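You operate a simulated robot arm through the tools that you are given. There is no shell and no other tool. Be economical: measure what you need, move in short steps, check, and stop when the job is done.

You run a simulated robot arm. Do the job below in one go: nothing can be reset, and whatever is moved stays where it is left.

TASK
Take the dip gauge and put it on the soap card.

It is judged by the outcome, as a careful person would: the job done as asked, and still so three seconds after it is handed in. It fails if anything else is knocked over, pushed out of place, dropped, spilled or broken.

THE ROBOT
A 7-joint arm with a two-finger parallel gripper, fixed in place. Base frame: the origin is at the foot of the arm, x ahead of it, y to its left, z up; the work surface is at about z = 0.8. Units: m, rad, N and s.
With the tool pointing down near the work surface it reaches from about 0.24 to 0.68 m from the base axis. Its first joint turns from -1.152 to 1.152 rad. Payload 2.4 kg.
The tool frame sits at the grasp point between the pads (the TCP): z along the fingers, y along the line on which they close. The tips reach 0.03 m beyond it. The gripper opens to 0.094 m. The fingers are 0.028 m wide and 0.01 m thick; the gripper's body (0.05 by 0.096 m) begins 0.055 m behind the TCP.
Orientation is told as [roll, pitch, yaw] about the base's x, y, z axes, in that order, counted from this pose: with the fingers straight down and closing along the base's y, the tool's x points along the base's -x, its y along +y and its z along -z.

THE INTERFACE
- The arm moves only by the tool drive_tool. Its argument "motion" is a list of rows, each a list of 7 numbers: the shift along the tool's x, y, z in m, then the turn, a rotation vector about the tool's x, y, z in degrees, then the finger opening in m, from 0 to 0.094. In form: [[x, y, z, rx, ry, rz, grip], ...]. A call has 1 to 12 rows; each row is the pose to reach, as a shift and turn from the pose commanded when the call began, along the tool's axes at that moment. A row lasts 0.2 s, in which the tool goes at most 0.05 m and 0.15 rad; a call with a longer step from one row to the next is refused whole, and so is a gripper value outside its range. Where a pose cannot be reached the arm comes as near as it can. A force on the tool above 40 N (or 10 N above the force at the start of the call, whichever is more), or a blocked arm, ends the call early, and 0.2 s more pass. The fingers move at their own pace (about 0.153 m/s each) and stop on an object; they squeeze with about 21 N. The grip force told is the motor's: it shows also when the fingers shut on nothing. Time passes only in rows, and 0.2 s behind the last, so rows that repeat a pose let the fingers close. It gives the time, the measured TCP pose, the force on the tool (base axes), the opening and the grip force at its end, in the units of the frame above (readings bear some noise).
- Cameras (640 x 400 px; columns grow to the right, rows downward): "scene" is fixed at [0.0474, 0.4877, 1.4374]; the picture's right is [-0.62, -0.79, 0.00], its down [-0.48, 0.38, -0.79] and it looks along [0.62, -0.49, -0.61] (base axes); focal length 340 px, centre (320, 200). "wrist" rides on the gripper at [0.076, 0.014, -0.102] in the tool frame; the picture's right is [-0.18, 0.98, 0.00], its down [-0.75, -0.14, -0.64] and it looks along [-0.63, -0.12, 0.77] (tool axes); focal length 243 px, centre (320, 200). There is no depth. A picture from a camera that has moved, and an enlarged one, comes with that camera's place and axes in the base frame and with its lens.
- get_image(camera): a new picture of that camera. The clock stands still meanwhile.
- zoom(camera, box): a new picture of the part [left, top, right, bottom] of that camera's present view, enlarged. The clock stands still meanwhile.
- sign_off(): hands the job in; it is judged then, once.

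Work in short steps. Places have to be worked out from the pictures, the camera data and where the tool is seen: move nearer, look again, correct. Check each grasp and each placing, and mend what went wrong. You have 90 turns and 42 pictures in all, those below and enlarged ones among them. Open the gripper and draw the arm clear of the work before you hand the job in, unless the task says otherwise; then end with one line.

The tools are called after "Call:" as a command line: name --pt "numbers of a row" for each row, then --argument value for the rest, lists and objects as JSON in quotes. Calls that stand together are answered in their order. drive_tool: Moves the arm, as the interface text tells. Its arguments: {"type":"object","properties":{"motion":{"type":"array"}},"required":["motion"]} The other tools are called the same way: get_image (camera) takes a picture; zoom (camera, box) takes an enlarged picture of a part of a camera's view; sign_off () hands the job in.

At the start:

```text
t: 0.0
tool_pos: [0.4034, -0.0427, 1.0849]
tool_rot: [-0.001, -0.001, 0.001]
contact_force: [-0.3, 0.5, 0.1]
width: 0.094
finger_force: 0.0
```

scene: 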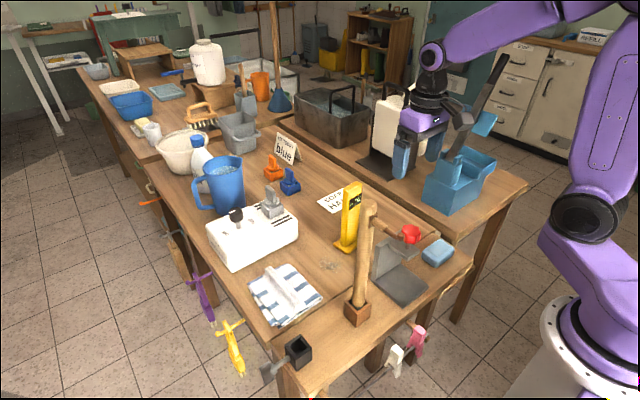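
wrist: 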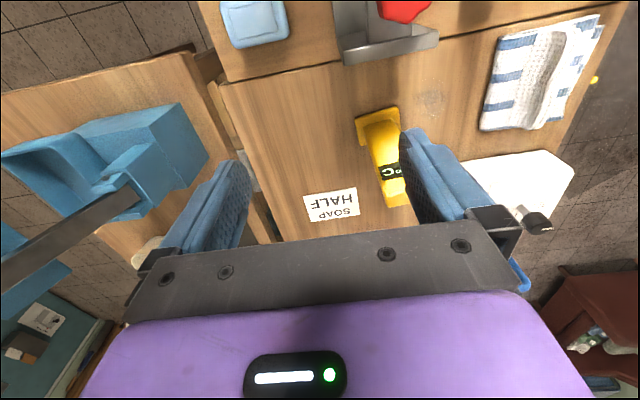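

I'll look closer at the candidates and the cards to identify the dip gauge and the soap card.

Call:
zoom --camera "scene" --box '[240, 120, 460, 320]'

Call:
zoom --camera "scene" --box '[180, 100, 380, 225]'

Call:
zoom --camera "wrist" --box '[280, 90, 480, 240]'

```text
2.00 times, centred on (350, 220) of scene
camera zoom: at [0.0474, 0.4877, 1.4374], right [-0.62, -0.79, 0.0], down [-0.48, 0.38, -0.79], along [0.62, -0.49, -0.61], focal length 680 px, centre (260, 160)
```

zoom: 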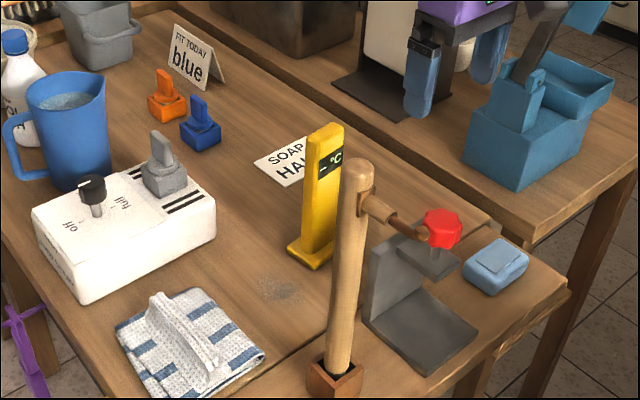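

```text
3.20 times, centred on (280, 162) of scene
camera zoom: at [0.0474, 0.4877, 1.4374], right [-0.62, -0.79, 0.0], down [-0.48, 0.38, -0.79], along [0.62, -0.49, -0.61], focal length 1088 px, centre (448, 320)
```

zoom: 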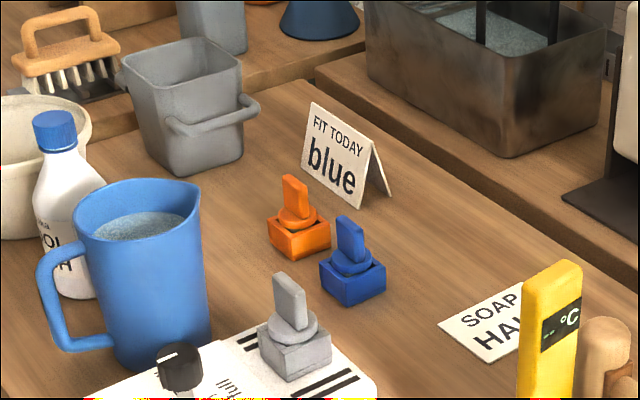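

```text
2.67 times, centred on (380, 165) of wrist
camera zoom: at [0.3281, -0.0288, 1.1873], right [0.18, 0.98, 0.0], down [0.75, -0.14, 0.64], along [0.63, -0.12, -0.77], focal length 647 px, centre (160, 293)
```

zoom: 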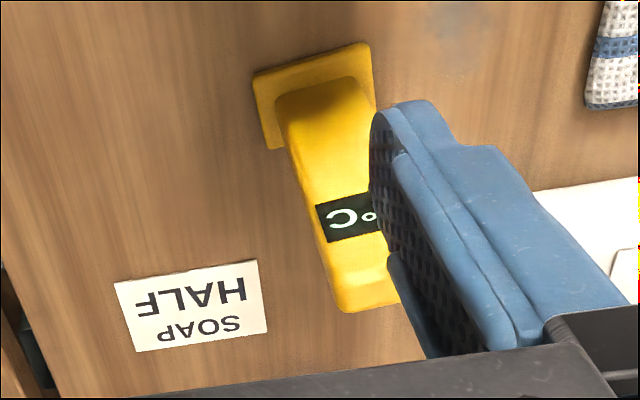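

The yellow °C meter standing on its foot is the dip gauge: foot around (0.50, 0.033), top at z≈0.99. The soap card lies flat with its centre near (0.666, -0.067). I move above the gauge, staying clear of its top, and look again.

Call:
drive_tool --pt "-0.02 0.019 0 0 0 0 0.094" --pt "-0.045 0.038 0 0 0 0 0.094" --pt "-0.07 0.057 0 0 0 0 0.094" --pt "-0.085 0.076 0 0 0 0 0.094"

Call:
get_image --camera "wrist"

Call:
get_image --camera "scene"

```text
t: 1.0
tool_pos: [0.4886, 0.0336, 1.0837]
tool_rot: [0.001, -0.002, -0.003]
contact_force: [-0.4, 0.3, -0.3]
width: 0.0939
finger_force: 0.1
```

```text
36 pictures are left
camera wrist: at [0.413, 0.0475, 1.1859], right [0.19, 0.98, 0.0], down [0.75, -0.14, 0.64], along [0.63, -0.12, -0.77], focal length 243 px, centre (320, 200)
```

wrist: 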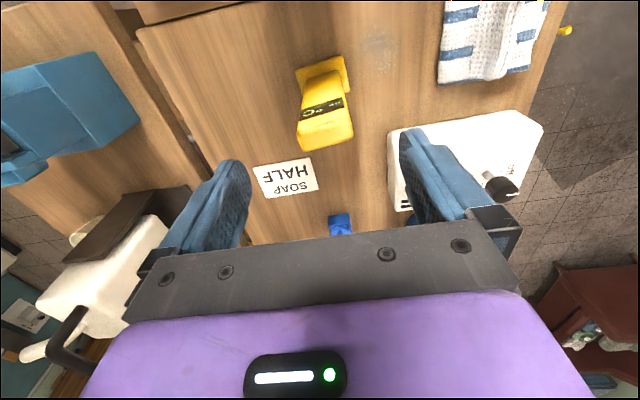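

```text
35 pictures are left
```

scene: 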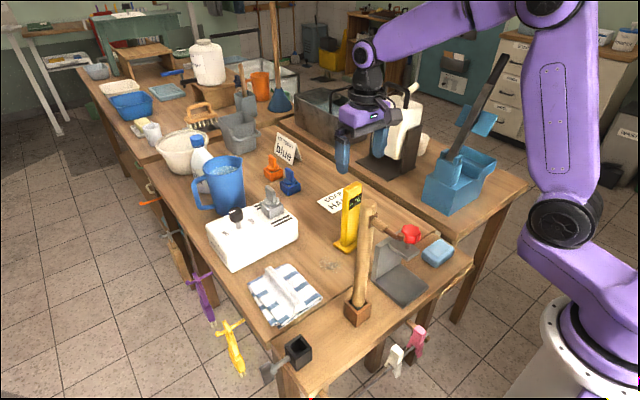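

The gauge is now in full view; I enlarge it to measure it.

Call:
zoom --camera "wrist" --box '[240, 40, 400, 200]'

Call:
zoom --camera "scene" --box '[290, 160, 430, 270]'

```text
2.50 times, centred on (320, 120) of wrist
camera zoom: at [0.413, 0.0475, 1.1859], right [0.19, 0.98, 0.0], down [0.75, -0.14, 0.64], along [0.63, -0.12, -0.77], focal length 606 px, centre (320, 400)
```

zoom: 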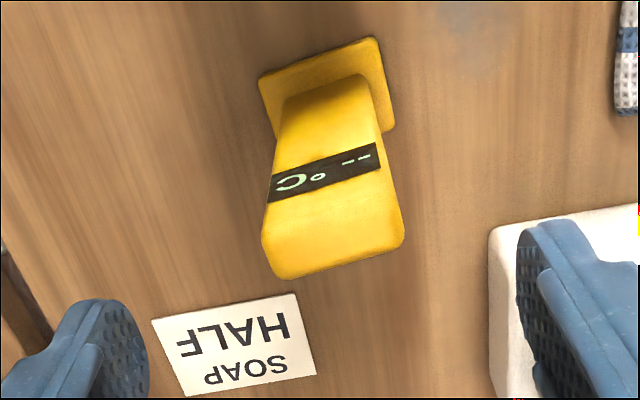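

```text
3.64 times, centred on (360, 215) of scene
camera zoom: at [0.0474, 0.4877, 1.4374], right [-0.62, -0.79, 0.0], down [-0.48, 0.38, -0.79], along [0.62, -0.49, -0.61], focal length 1236 px, centre (174, 146)
```

zoom: 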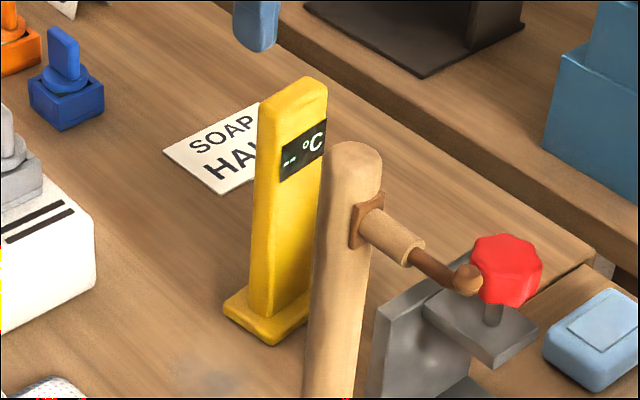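

The gauge body is about 0.047 m wide along y, centred near (0.502, 0.034), with its top at about 0.99 and a yaw of about +0.1 rad. I line up above it and come part of the way down.

Call:
drive_tool --pt "-0.0134 0.0005 0 0 0 -5.5 0.094" --pt "-0.0134 0.0005 0.03 0 0 -5.5 0.094" --pt "-0.0134 0.0005 0.055 0 0 -5.5 0.094" --pt "-0.0134 0.0005 0.065 0 0 -5.5 0.094"

Call:
get_image --camera "wrist"

Call:
zoom --camera "scene" --box '[290, 110, 430, 270]'

```text
t: 2.0
tool_pos: [0.5013, 0.0341, 1.0207]
tool_rot: [0.001, 0.0, 0.097]
contact_force: [-0.6, 0.2, 0.0]
width: 0.0939
finger_force: 0.0
```

```text
32 pictures are left
camera wrist: at [0.4249, 0.0401, 1.1227], right [0.09, 1.0, 0.0], down [0.76, -0.07, 0.64], along [0.64, -0.06, -0.77], focal length 243 px, centre (320, 200)
```

wrist: 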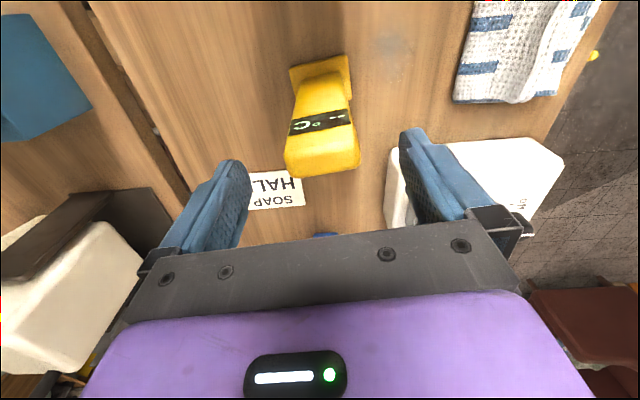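

```text
2.50 times, centred on (360, 190) of scene
camera zoom: at [0.0474, 0.4877, 1.4374], right [-0.62, -0.79, 0.0], down [-0.48, 0.38, -0.79], along [0.62, -0.49, -0.61], focal length 850 px, centre (220, 225)
```

zoom: 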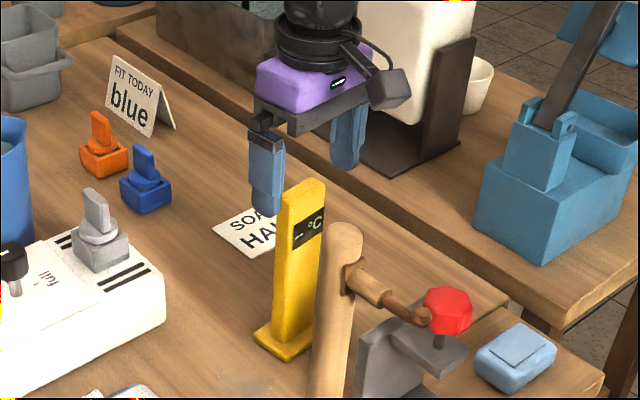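

The fingers straddle the gauge evenly along y, and its top is confirmed at about 0.985. I nudge x by 4 mm and lower to z≈0.955 with the fingers still open.

Call:
drive_tool --pt "-0.004 0 0.02 0 0 0 0.094" --pt "-0.004 0 0.045 0 0 0 0.094" --pt "-0.004 0 0.065 0 0 0 0.094"

Call:
get_image --camera "wrist"

Call:
zoom --camera "scene" --box '[290, 110, 430, 270]'

```text
t: 2.8
tool_pos: [0.5066, 0.0338, 0.9531]
tool_rot: [-0.001, 0.001, 0.096]
contact_force: [-0.1, -0.6, -0.2]
width: 0.094
finger_force: 0.0
```

```text
30 pictures are left
camera wrist: at [0.4294, 0.0403, 1.0558], right [0.09, 1.0, 0.0], down [0.76, -0.07, 0.64], along [0.64, -0.06, -0.77], focal length 243 px, centre (320, 200)
```

wrist: 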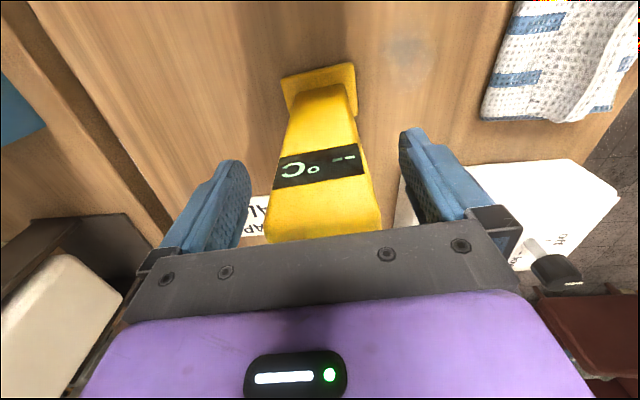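

```text
2.50 times, centred on (360, 190) of scene
camera zoom: at [0.0474, 0.4877, 1.4374], right [-0.62, -0.79, 0.0], down [-0.48, 0.38, -0.79], along [0.62, -0.49, -0.61], focal length 850 px, centre (220, 225)
```

zoom: 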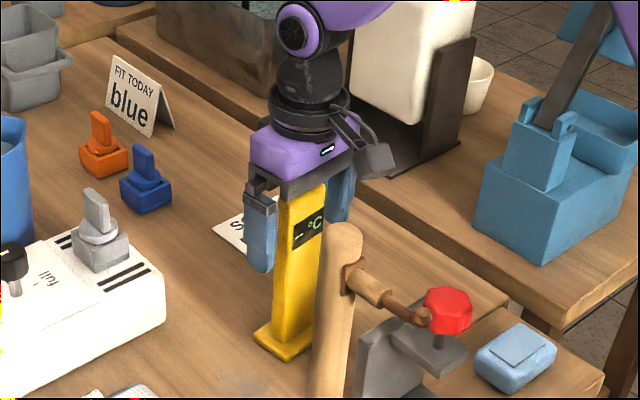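

The gauge's upper part sits between the pads with margin on both sides, so I close the fingers.

Call:
drive_tool --pt "0 0 0 0 0 0 0.06" --pt "0 0 0 0 0 0 0.03" --pt "0 0 0 0 0 0 0.03" --pt "0 0 0 0 0 0 0.03"

```text
t: 3.8
tool_pos: [0.5064, 0.0349, 0.9535]
tool_rot: [0.002, -0.002, 0.096]
contact_force: [0.6, -0.5, -0.9]
width: 0.0535
finger_force: 21.5
```

The fingers hold it at 0.0535 m with 21 N. I lift 2 cm, then on to 4 cm, and check the hold.

Call:
drive_tool --pt "0 0 -0.01 0 0 0 0.03" --pt "0 0 -0.025 0 0 0 0.03" --pt "0 0 -0.04 0 0 0 0.03"

Call:
get_image --camera "wrist"

Call:
zoom --camera "scene" --box '[290, 110, 430, 270]'

```text
t: 4.6
tool_pos: [0.5057, 0.0328, 0.9954]
tool_rot: [0.0, 0.0, 0.095]
contact_force: [0.7, -0.7, -0.3]
width: 0.0537
finger_force: 20.7
```

```text
28 pictures are left
camera wrist: at [0.4295, 0.0392, 1.0973], right [0.09, 1.0, 0.0], down [0.76, -0.07, 0.64], along [0.64, -0.06, -0.77], focal length 243 px, centre (320, 200)
```

wrist: 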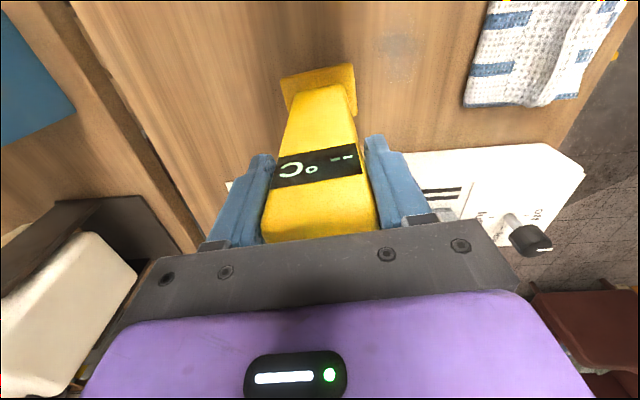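

```text
2.50 times, centred on (360, 190) of scene
camera zoom: at [0.0474, 0.4877, 1.4374], right [-0.62, -0.79, 0.0], down [-0.48, 0.38, -0.79], along [0.62, -0.49, -0.61], focal length 850 px, centre (220, 225)
```

zoom: 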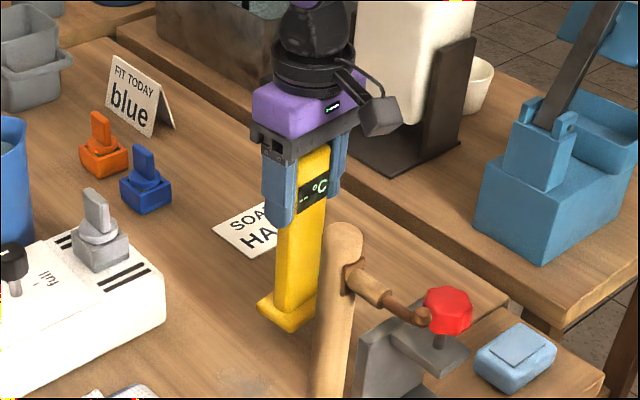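

The gauge is held upright and off the table. I carry it over the card, foot about 4 cm up, turning its yaw back to square with the card.

Call:
drive_tool --pt "-0.02 -0.016 -0.005 0 0 0.9 0.03" --pt "-0.045 -0.035 -0.005 0 0 1.8 0.03" --pt "-0.072 -0.056 -0.005 0 0 2.7 0.03" --pt "-0.1 -0.077 -0.005 0 0 3.6 0.03" --pt "-0.128 -0.098 -0.005 0 0 4.5 0.03" --pt "-0.1478 -0.1137 -0.005 0 0 5.5 0.03" --pt "-0.1478 -0.1137 -0.005 0 0 5.5 0.03"

Call:
get_image --camera "wrist"

Call:
zoom --camera "scene" --box '[270, 80, 430, 240]'

```text
t: 6.2
tool_pos: [0.6646, -0.0651, 0.999]
tool_rot: [0.001, 0.001, 0.0]
contact_force: [0.0, -0.7, -1.3]
width: 0.0536
finger_force: 20.9
```

```text
26 pictures are left
camera wrist: at [0.5891, -0.0516, 1.1019], right [0.18, 0.98, 0.0], down [0.75, -0.14, 0.64], along [0.63, -0.12, -0.77], focal length 243 px, centre (320, 200)
```

wrist: 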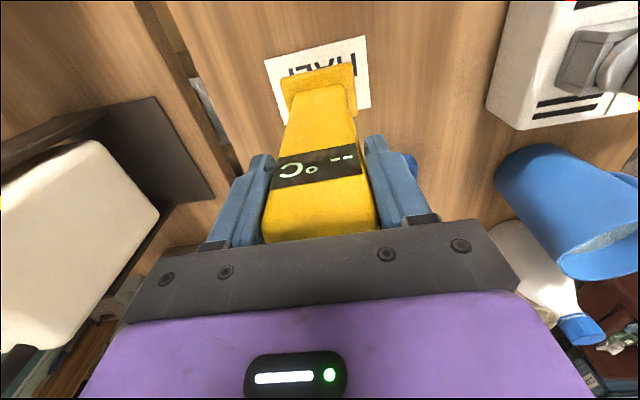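

```text
2.50 times, centred on (350, 160) of scene
camera zoom: at [0.0475, 0.4877, 1.4374], right [-0.62, -0.79, 0.0], down [-0.48, 0.38, -0.79], along [0.62, -0.49, -0.61], focal length 850 px, centre (245, 300)
```

zoom: 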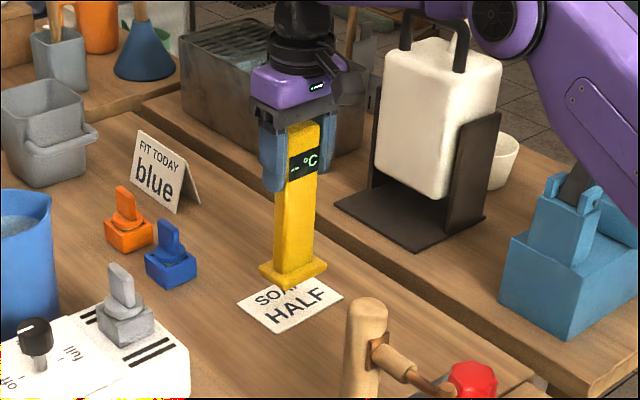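

The foot lies over the card with margin on all sides (x about 0.640–0.690 on 0.629–0.705). I lower slowly until about 1–2 mm above the grasp height.

Call:
drive_tool --pt "0 0 0.015 0 0 0 0.03" --pt "0 0 0.03 0 0 0 0.03" --pt "0 0 0.04 0 0 0 0.03" --pt "0 0 0.042 0 0 0 0.03" --pt "0 0 0.043 0 0 0 0.03"

Call:
zoom --camera "scene" --box '[290, 120, 400, 230]'

```text
t: 7.4
tool_pos: [0.6653, -0.0652, 0.9576]
tool_rot: [-0.001, 0.001, 0.001]
contact_force: [0.2, 0.9, -1.3]
width: 0.0535
finger_force: 21.1
```

```text
3.64 times, centred on (345, 175) of scene
camera zoom: at [0.0475, 0.4877, 1.4374], right [-0.62, -0.79, 0.0], down [-0.48, 0.38, -0.79], along [0.62, -0.49, -0.61], focal length 1236 px, centre (229, 291)
```

zoom: 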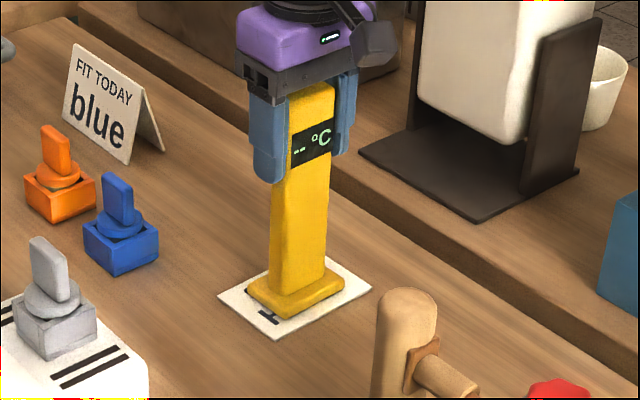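

The foot is almost on the card, with no contact force yet. I lower in 1 mm steps until there is contact.

Call:
drive_tool --pt "0 0 0.001 0 0 0 0.03" --pt "0 0 0.002 0 0 0 0.03" --pt "0 0 0.002 0 0 0 0.03"

```text
t: 8.2
tool_pos: [0.664, -0.0645, 0.9557]
tool_rot: [0.0, -0.001, 0.0]
contact_force: [-2.0, 0.2, 8.1]
width: 0.0534
finger_force: 21.1
```

A contact force of about 8 N upward shows the foot is on the card. I open the fingers in place.

Call:
drive_tool --pt "0 0 -0.0005 0 0 0 0.06" --pt "0 0 -0.0005 0 0 0 0.08" --pt "0 0 -0.0005 0 0 0 0.094" --pt "0 0 -0.0005 0 0 0 0.094"

Call:
get_image --camera "wrist"

```text
t: 9.2
tool_pos: [0.6641, -0.0642, 0.9553]
tool_rot: [0.0, -0.001, -0.002]
contact_force: [0.0, 0.4, -0.4]
width: 0.0937
finger_force: 0.0
```

```text
23 pictures are left
camera wrist: at [0.5885, -0.051, 1.0583], right [0.18, 0.98, 0.0], down [0.75, -0.14, 0.64], along [0.63, -0.12, -0.77], focal length 243 px, centre (320, 200)
```

wrist: 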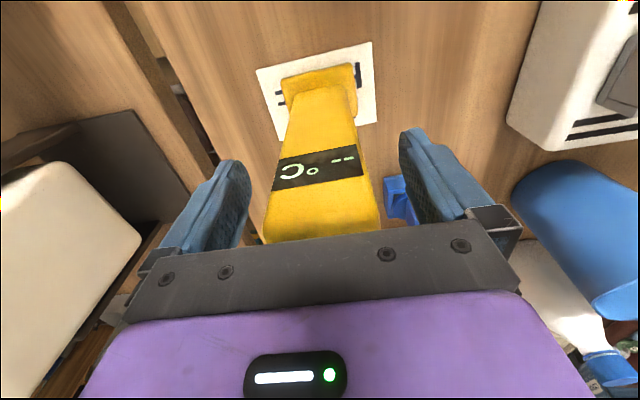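

The gauge stands free on the card between open fingers. I rise straight up, then draw back a little.

Call:
drive_tool --pt "0 0 -0.02 0 0 0 0.094" --pt "0 0 -0.05 0 0 0 0.094" --pt "0 0 -0.085 0 0 0 0.094" --pt "0 0 -0.12 0 0 0 0.094" --pt "0.04 0 -0.13 0 0 0 0.094" --pt "0.085 0 -0.13 0 0 0 0.094" --pt "0.13 0 -0.13 0 0 0 0.094" --pt "0.17 0 -0.13 0 0 0 0.094"

Call:
get_image --camera "scene"

Call:
zoom --camera "scene" --box '[290, 120, 400, 230]'

```text
t: 11.0
tool_pos: [0.4928, -0.0658, 1.0848]
tool_rot: [0.0, -0.002, -0.001]
contact_force: [-1.0, 0.2, -0.5]
width: 0.0938
finger_force: 0.1
```

```text
22 pictures are left
```

scene: 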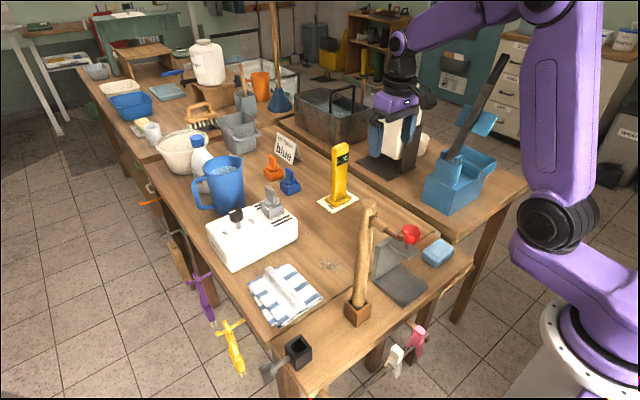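

```text
3.64 times, centred on (345, 175) of scene
camera zoom: at [0.0474, 0.4877, 1.4375], right [-0.62, -0.79, 0.0], down [-0.48, 0.38, -0.79], along [0.62, -0.49, -0.61], focal length 1236 px, centre (229, 291)
```

zoom: 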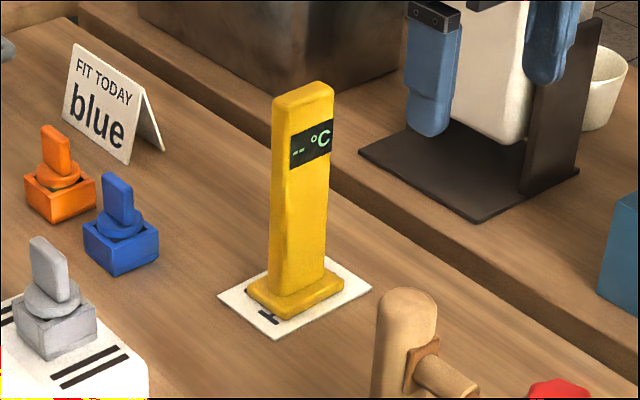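

The gauge stands upright wholly on the soap card, nothing else has moved, and the arm is clear with the gripper open, so I hand in.

Call:
sign_off

```text
The job is handed in.
```

The dip gauge (the yellow °C meter) is standing upright on the soap card, with its whole foot on the card and nothing else disturbed.
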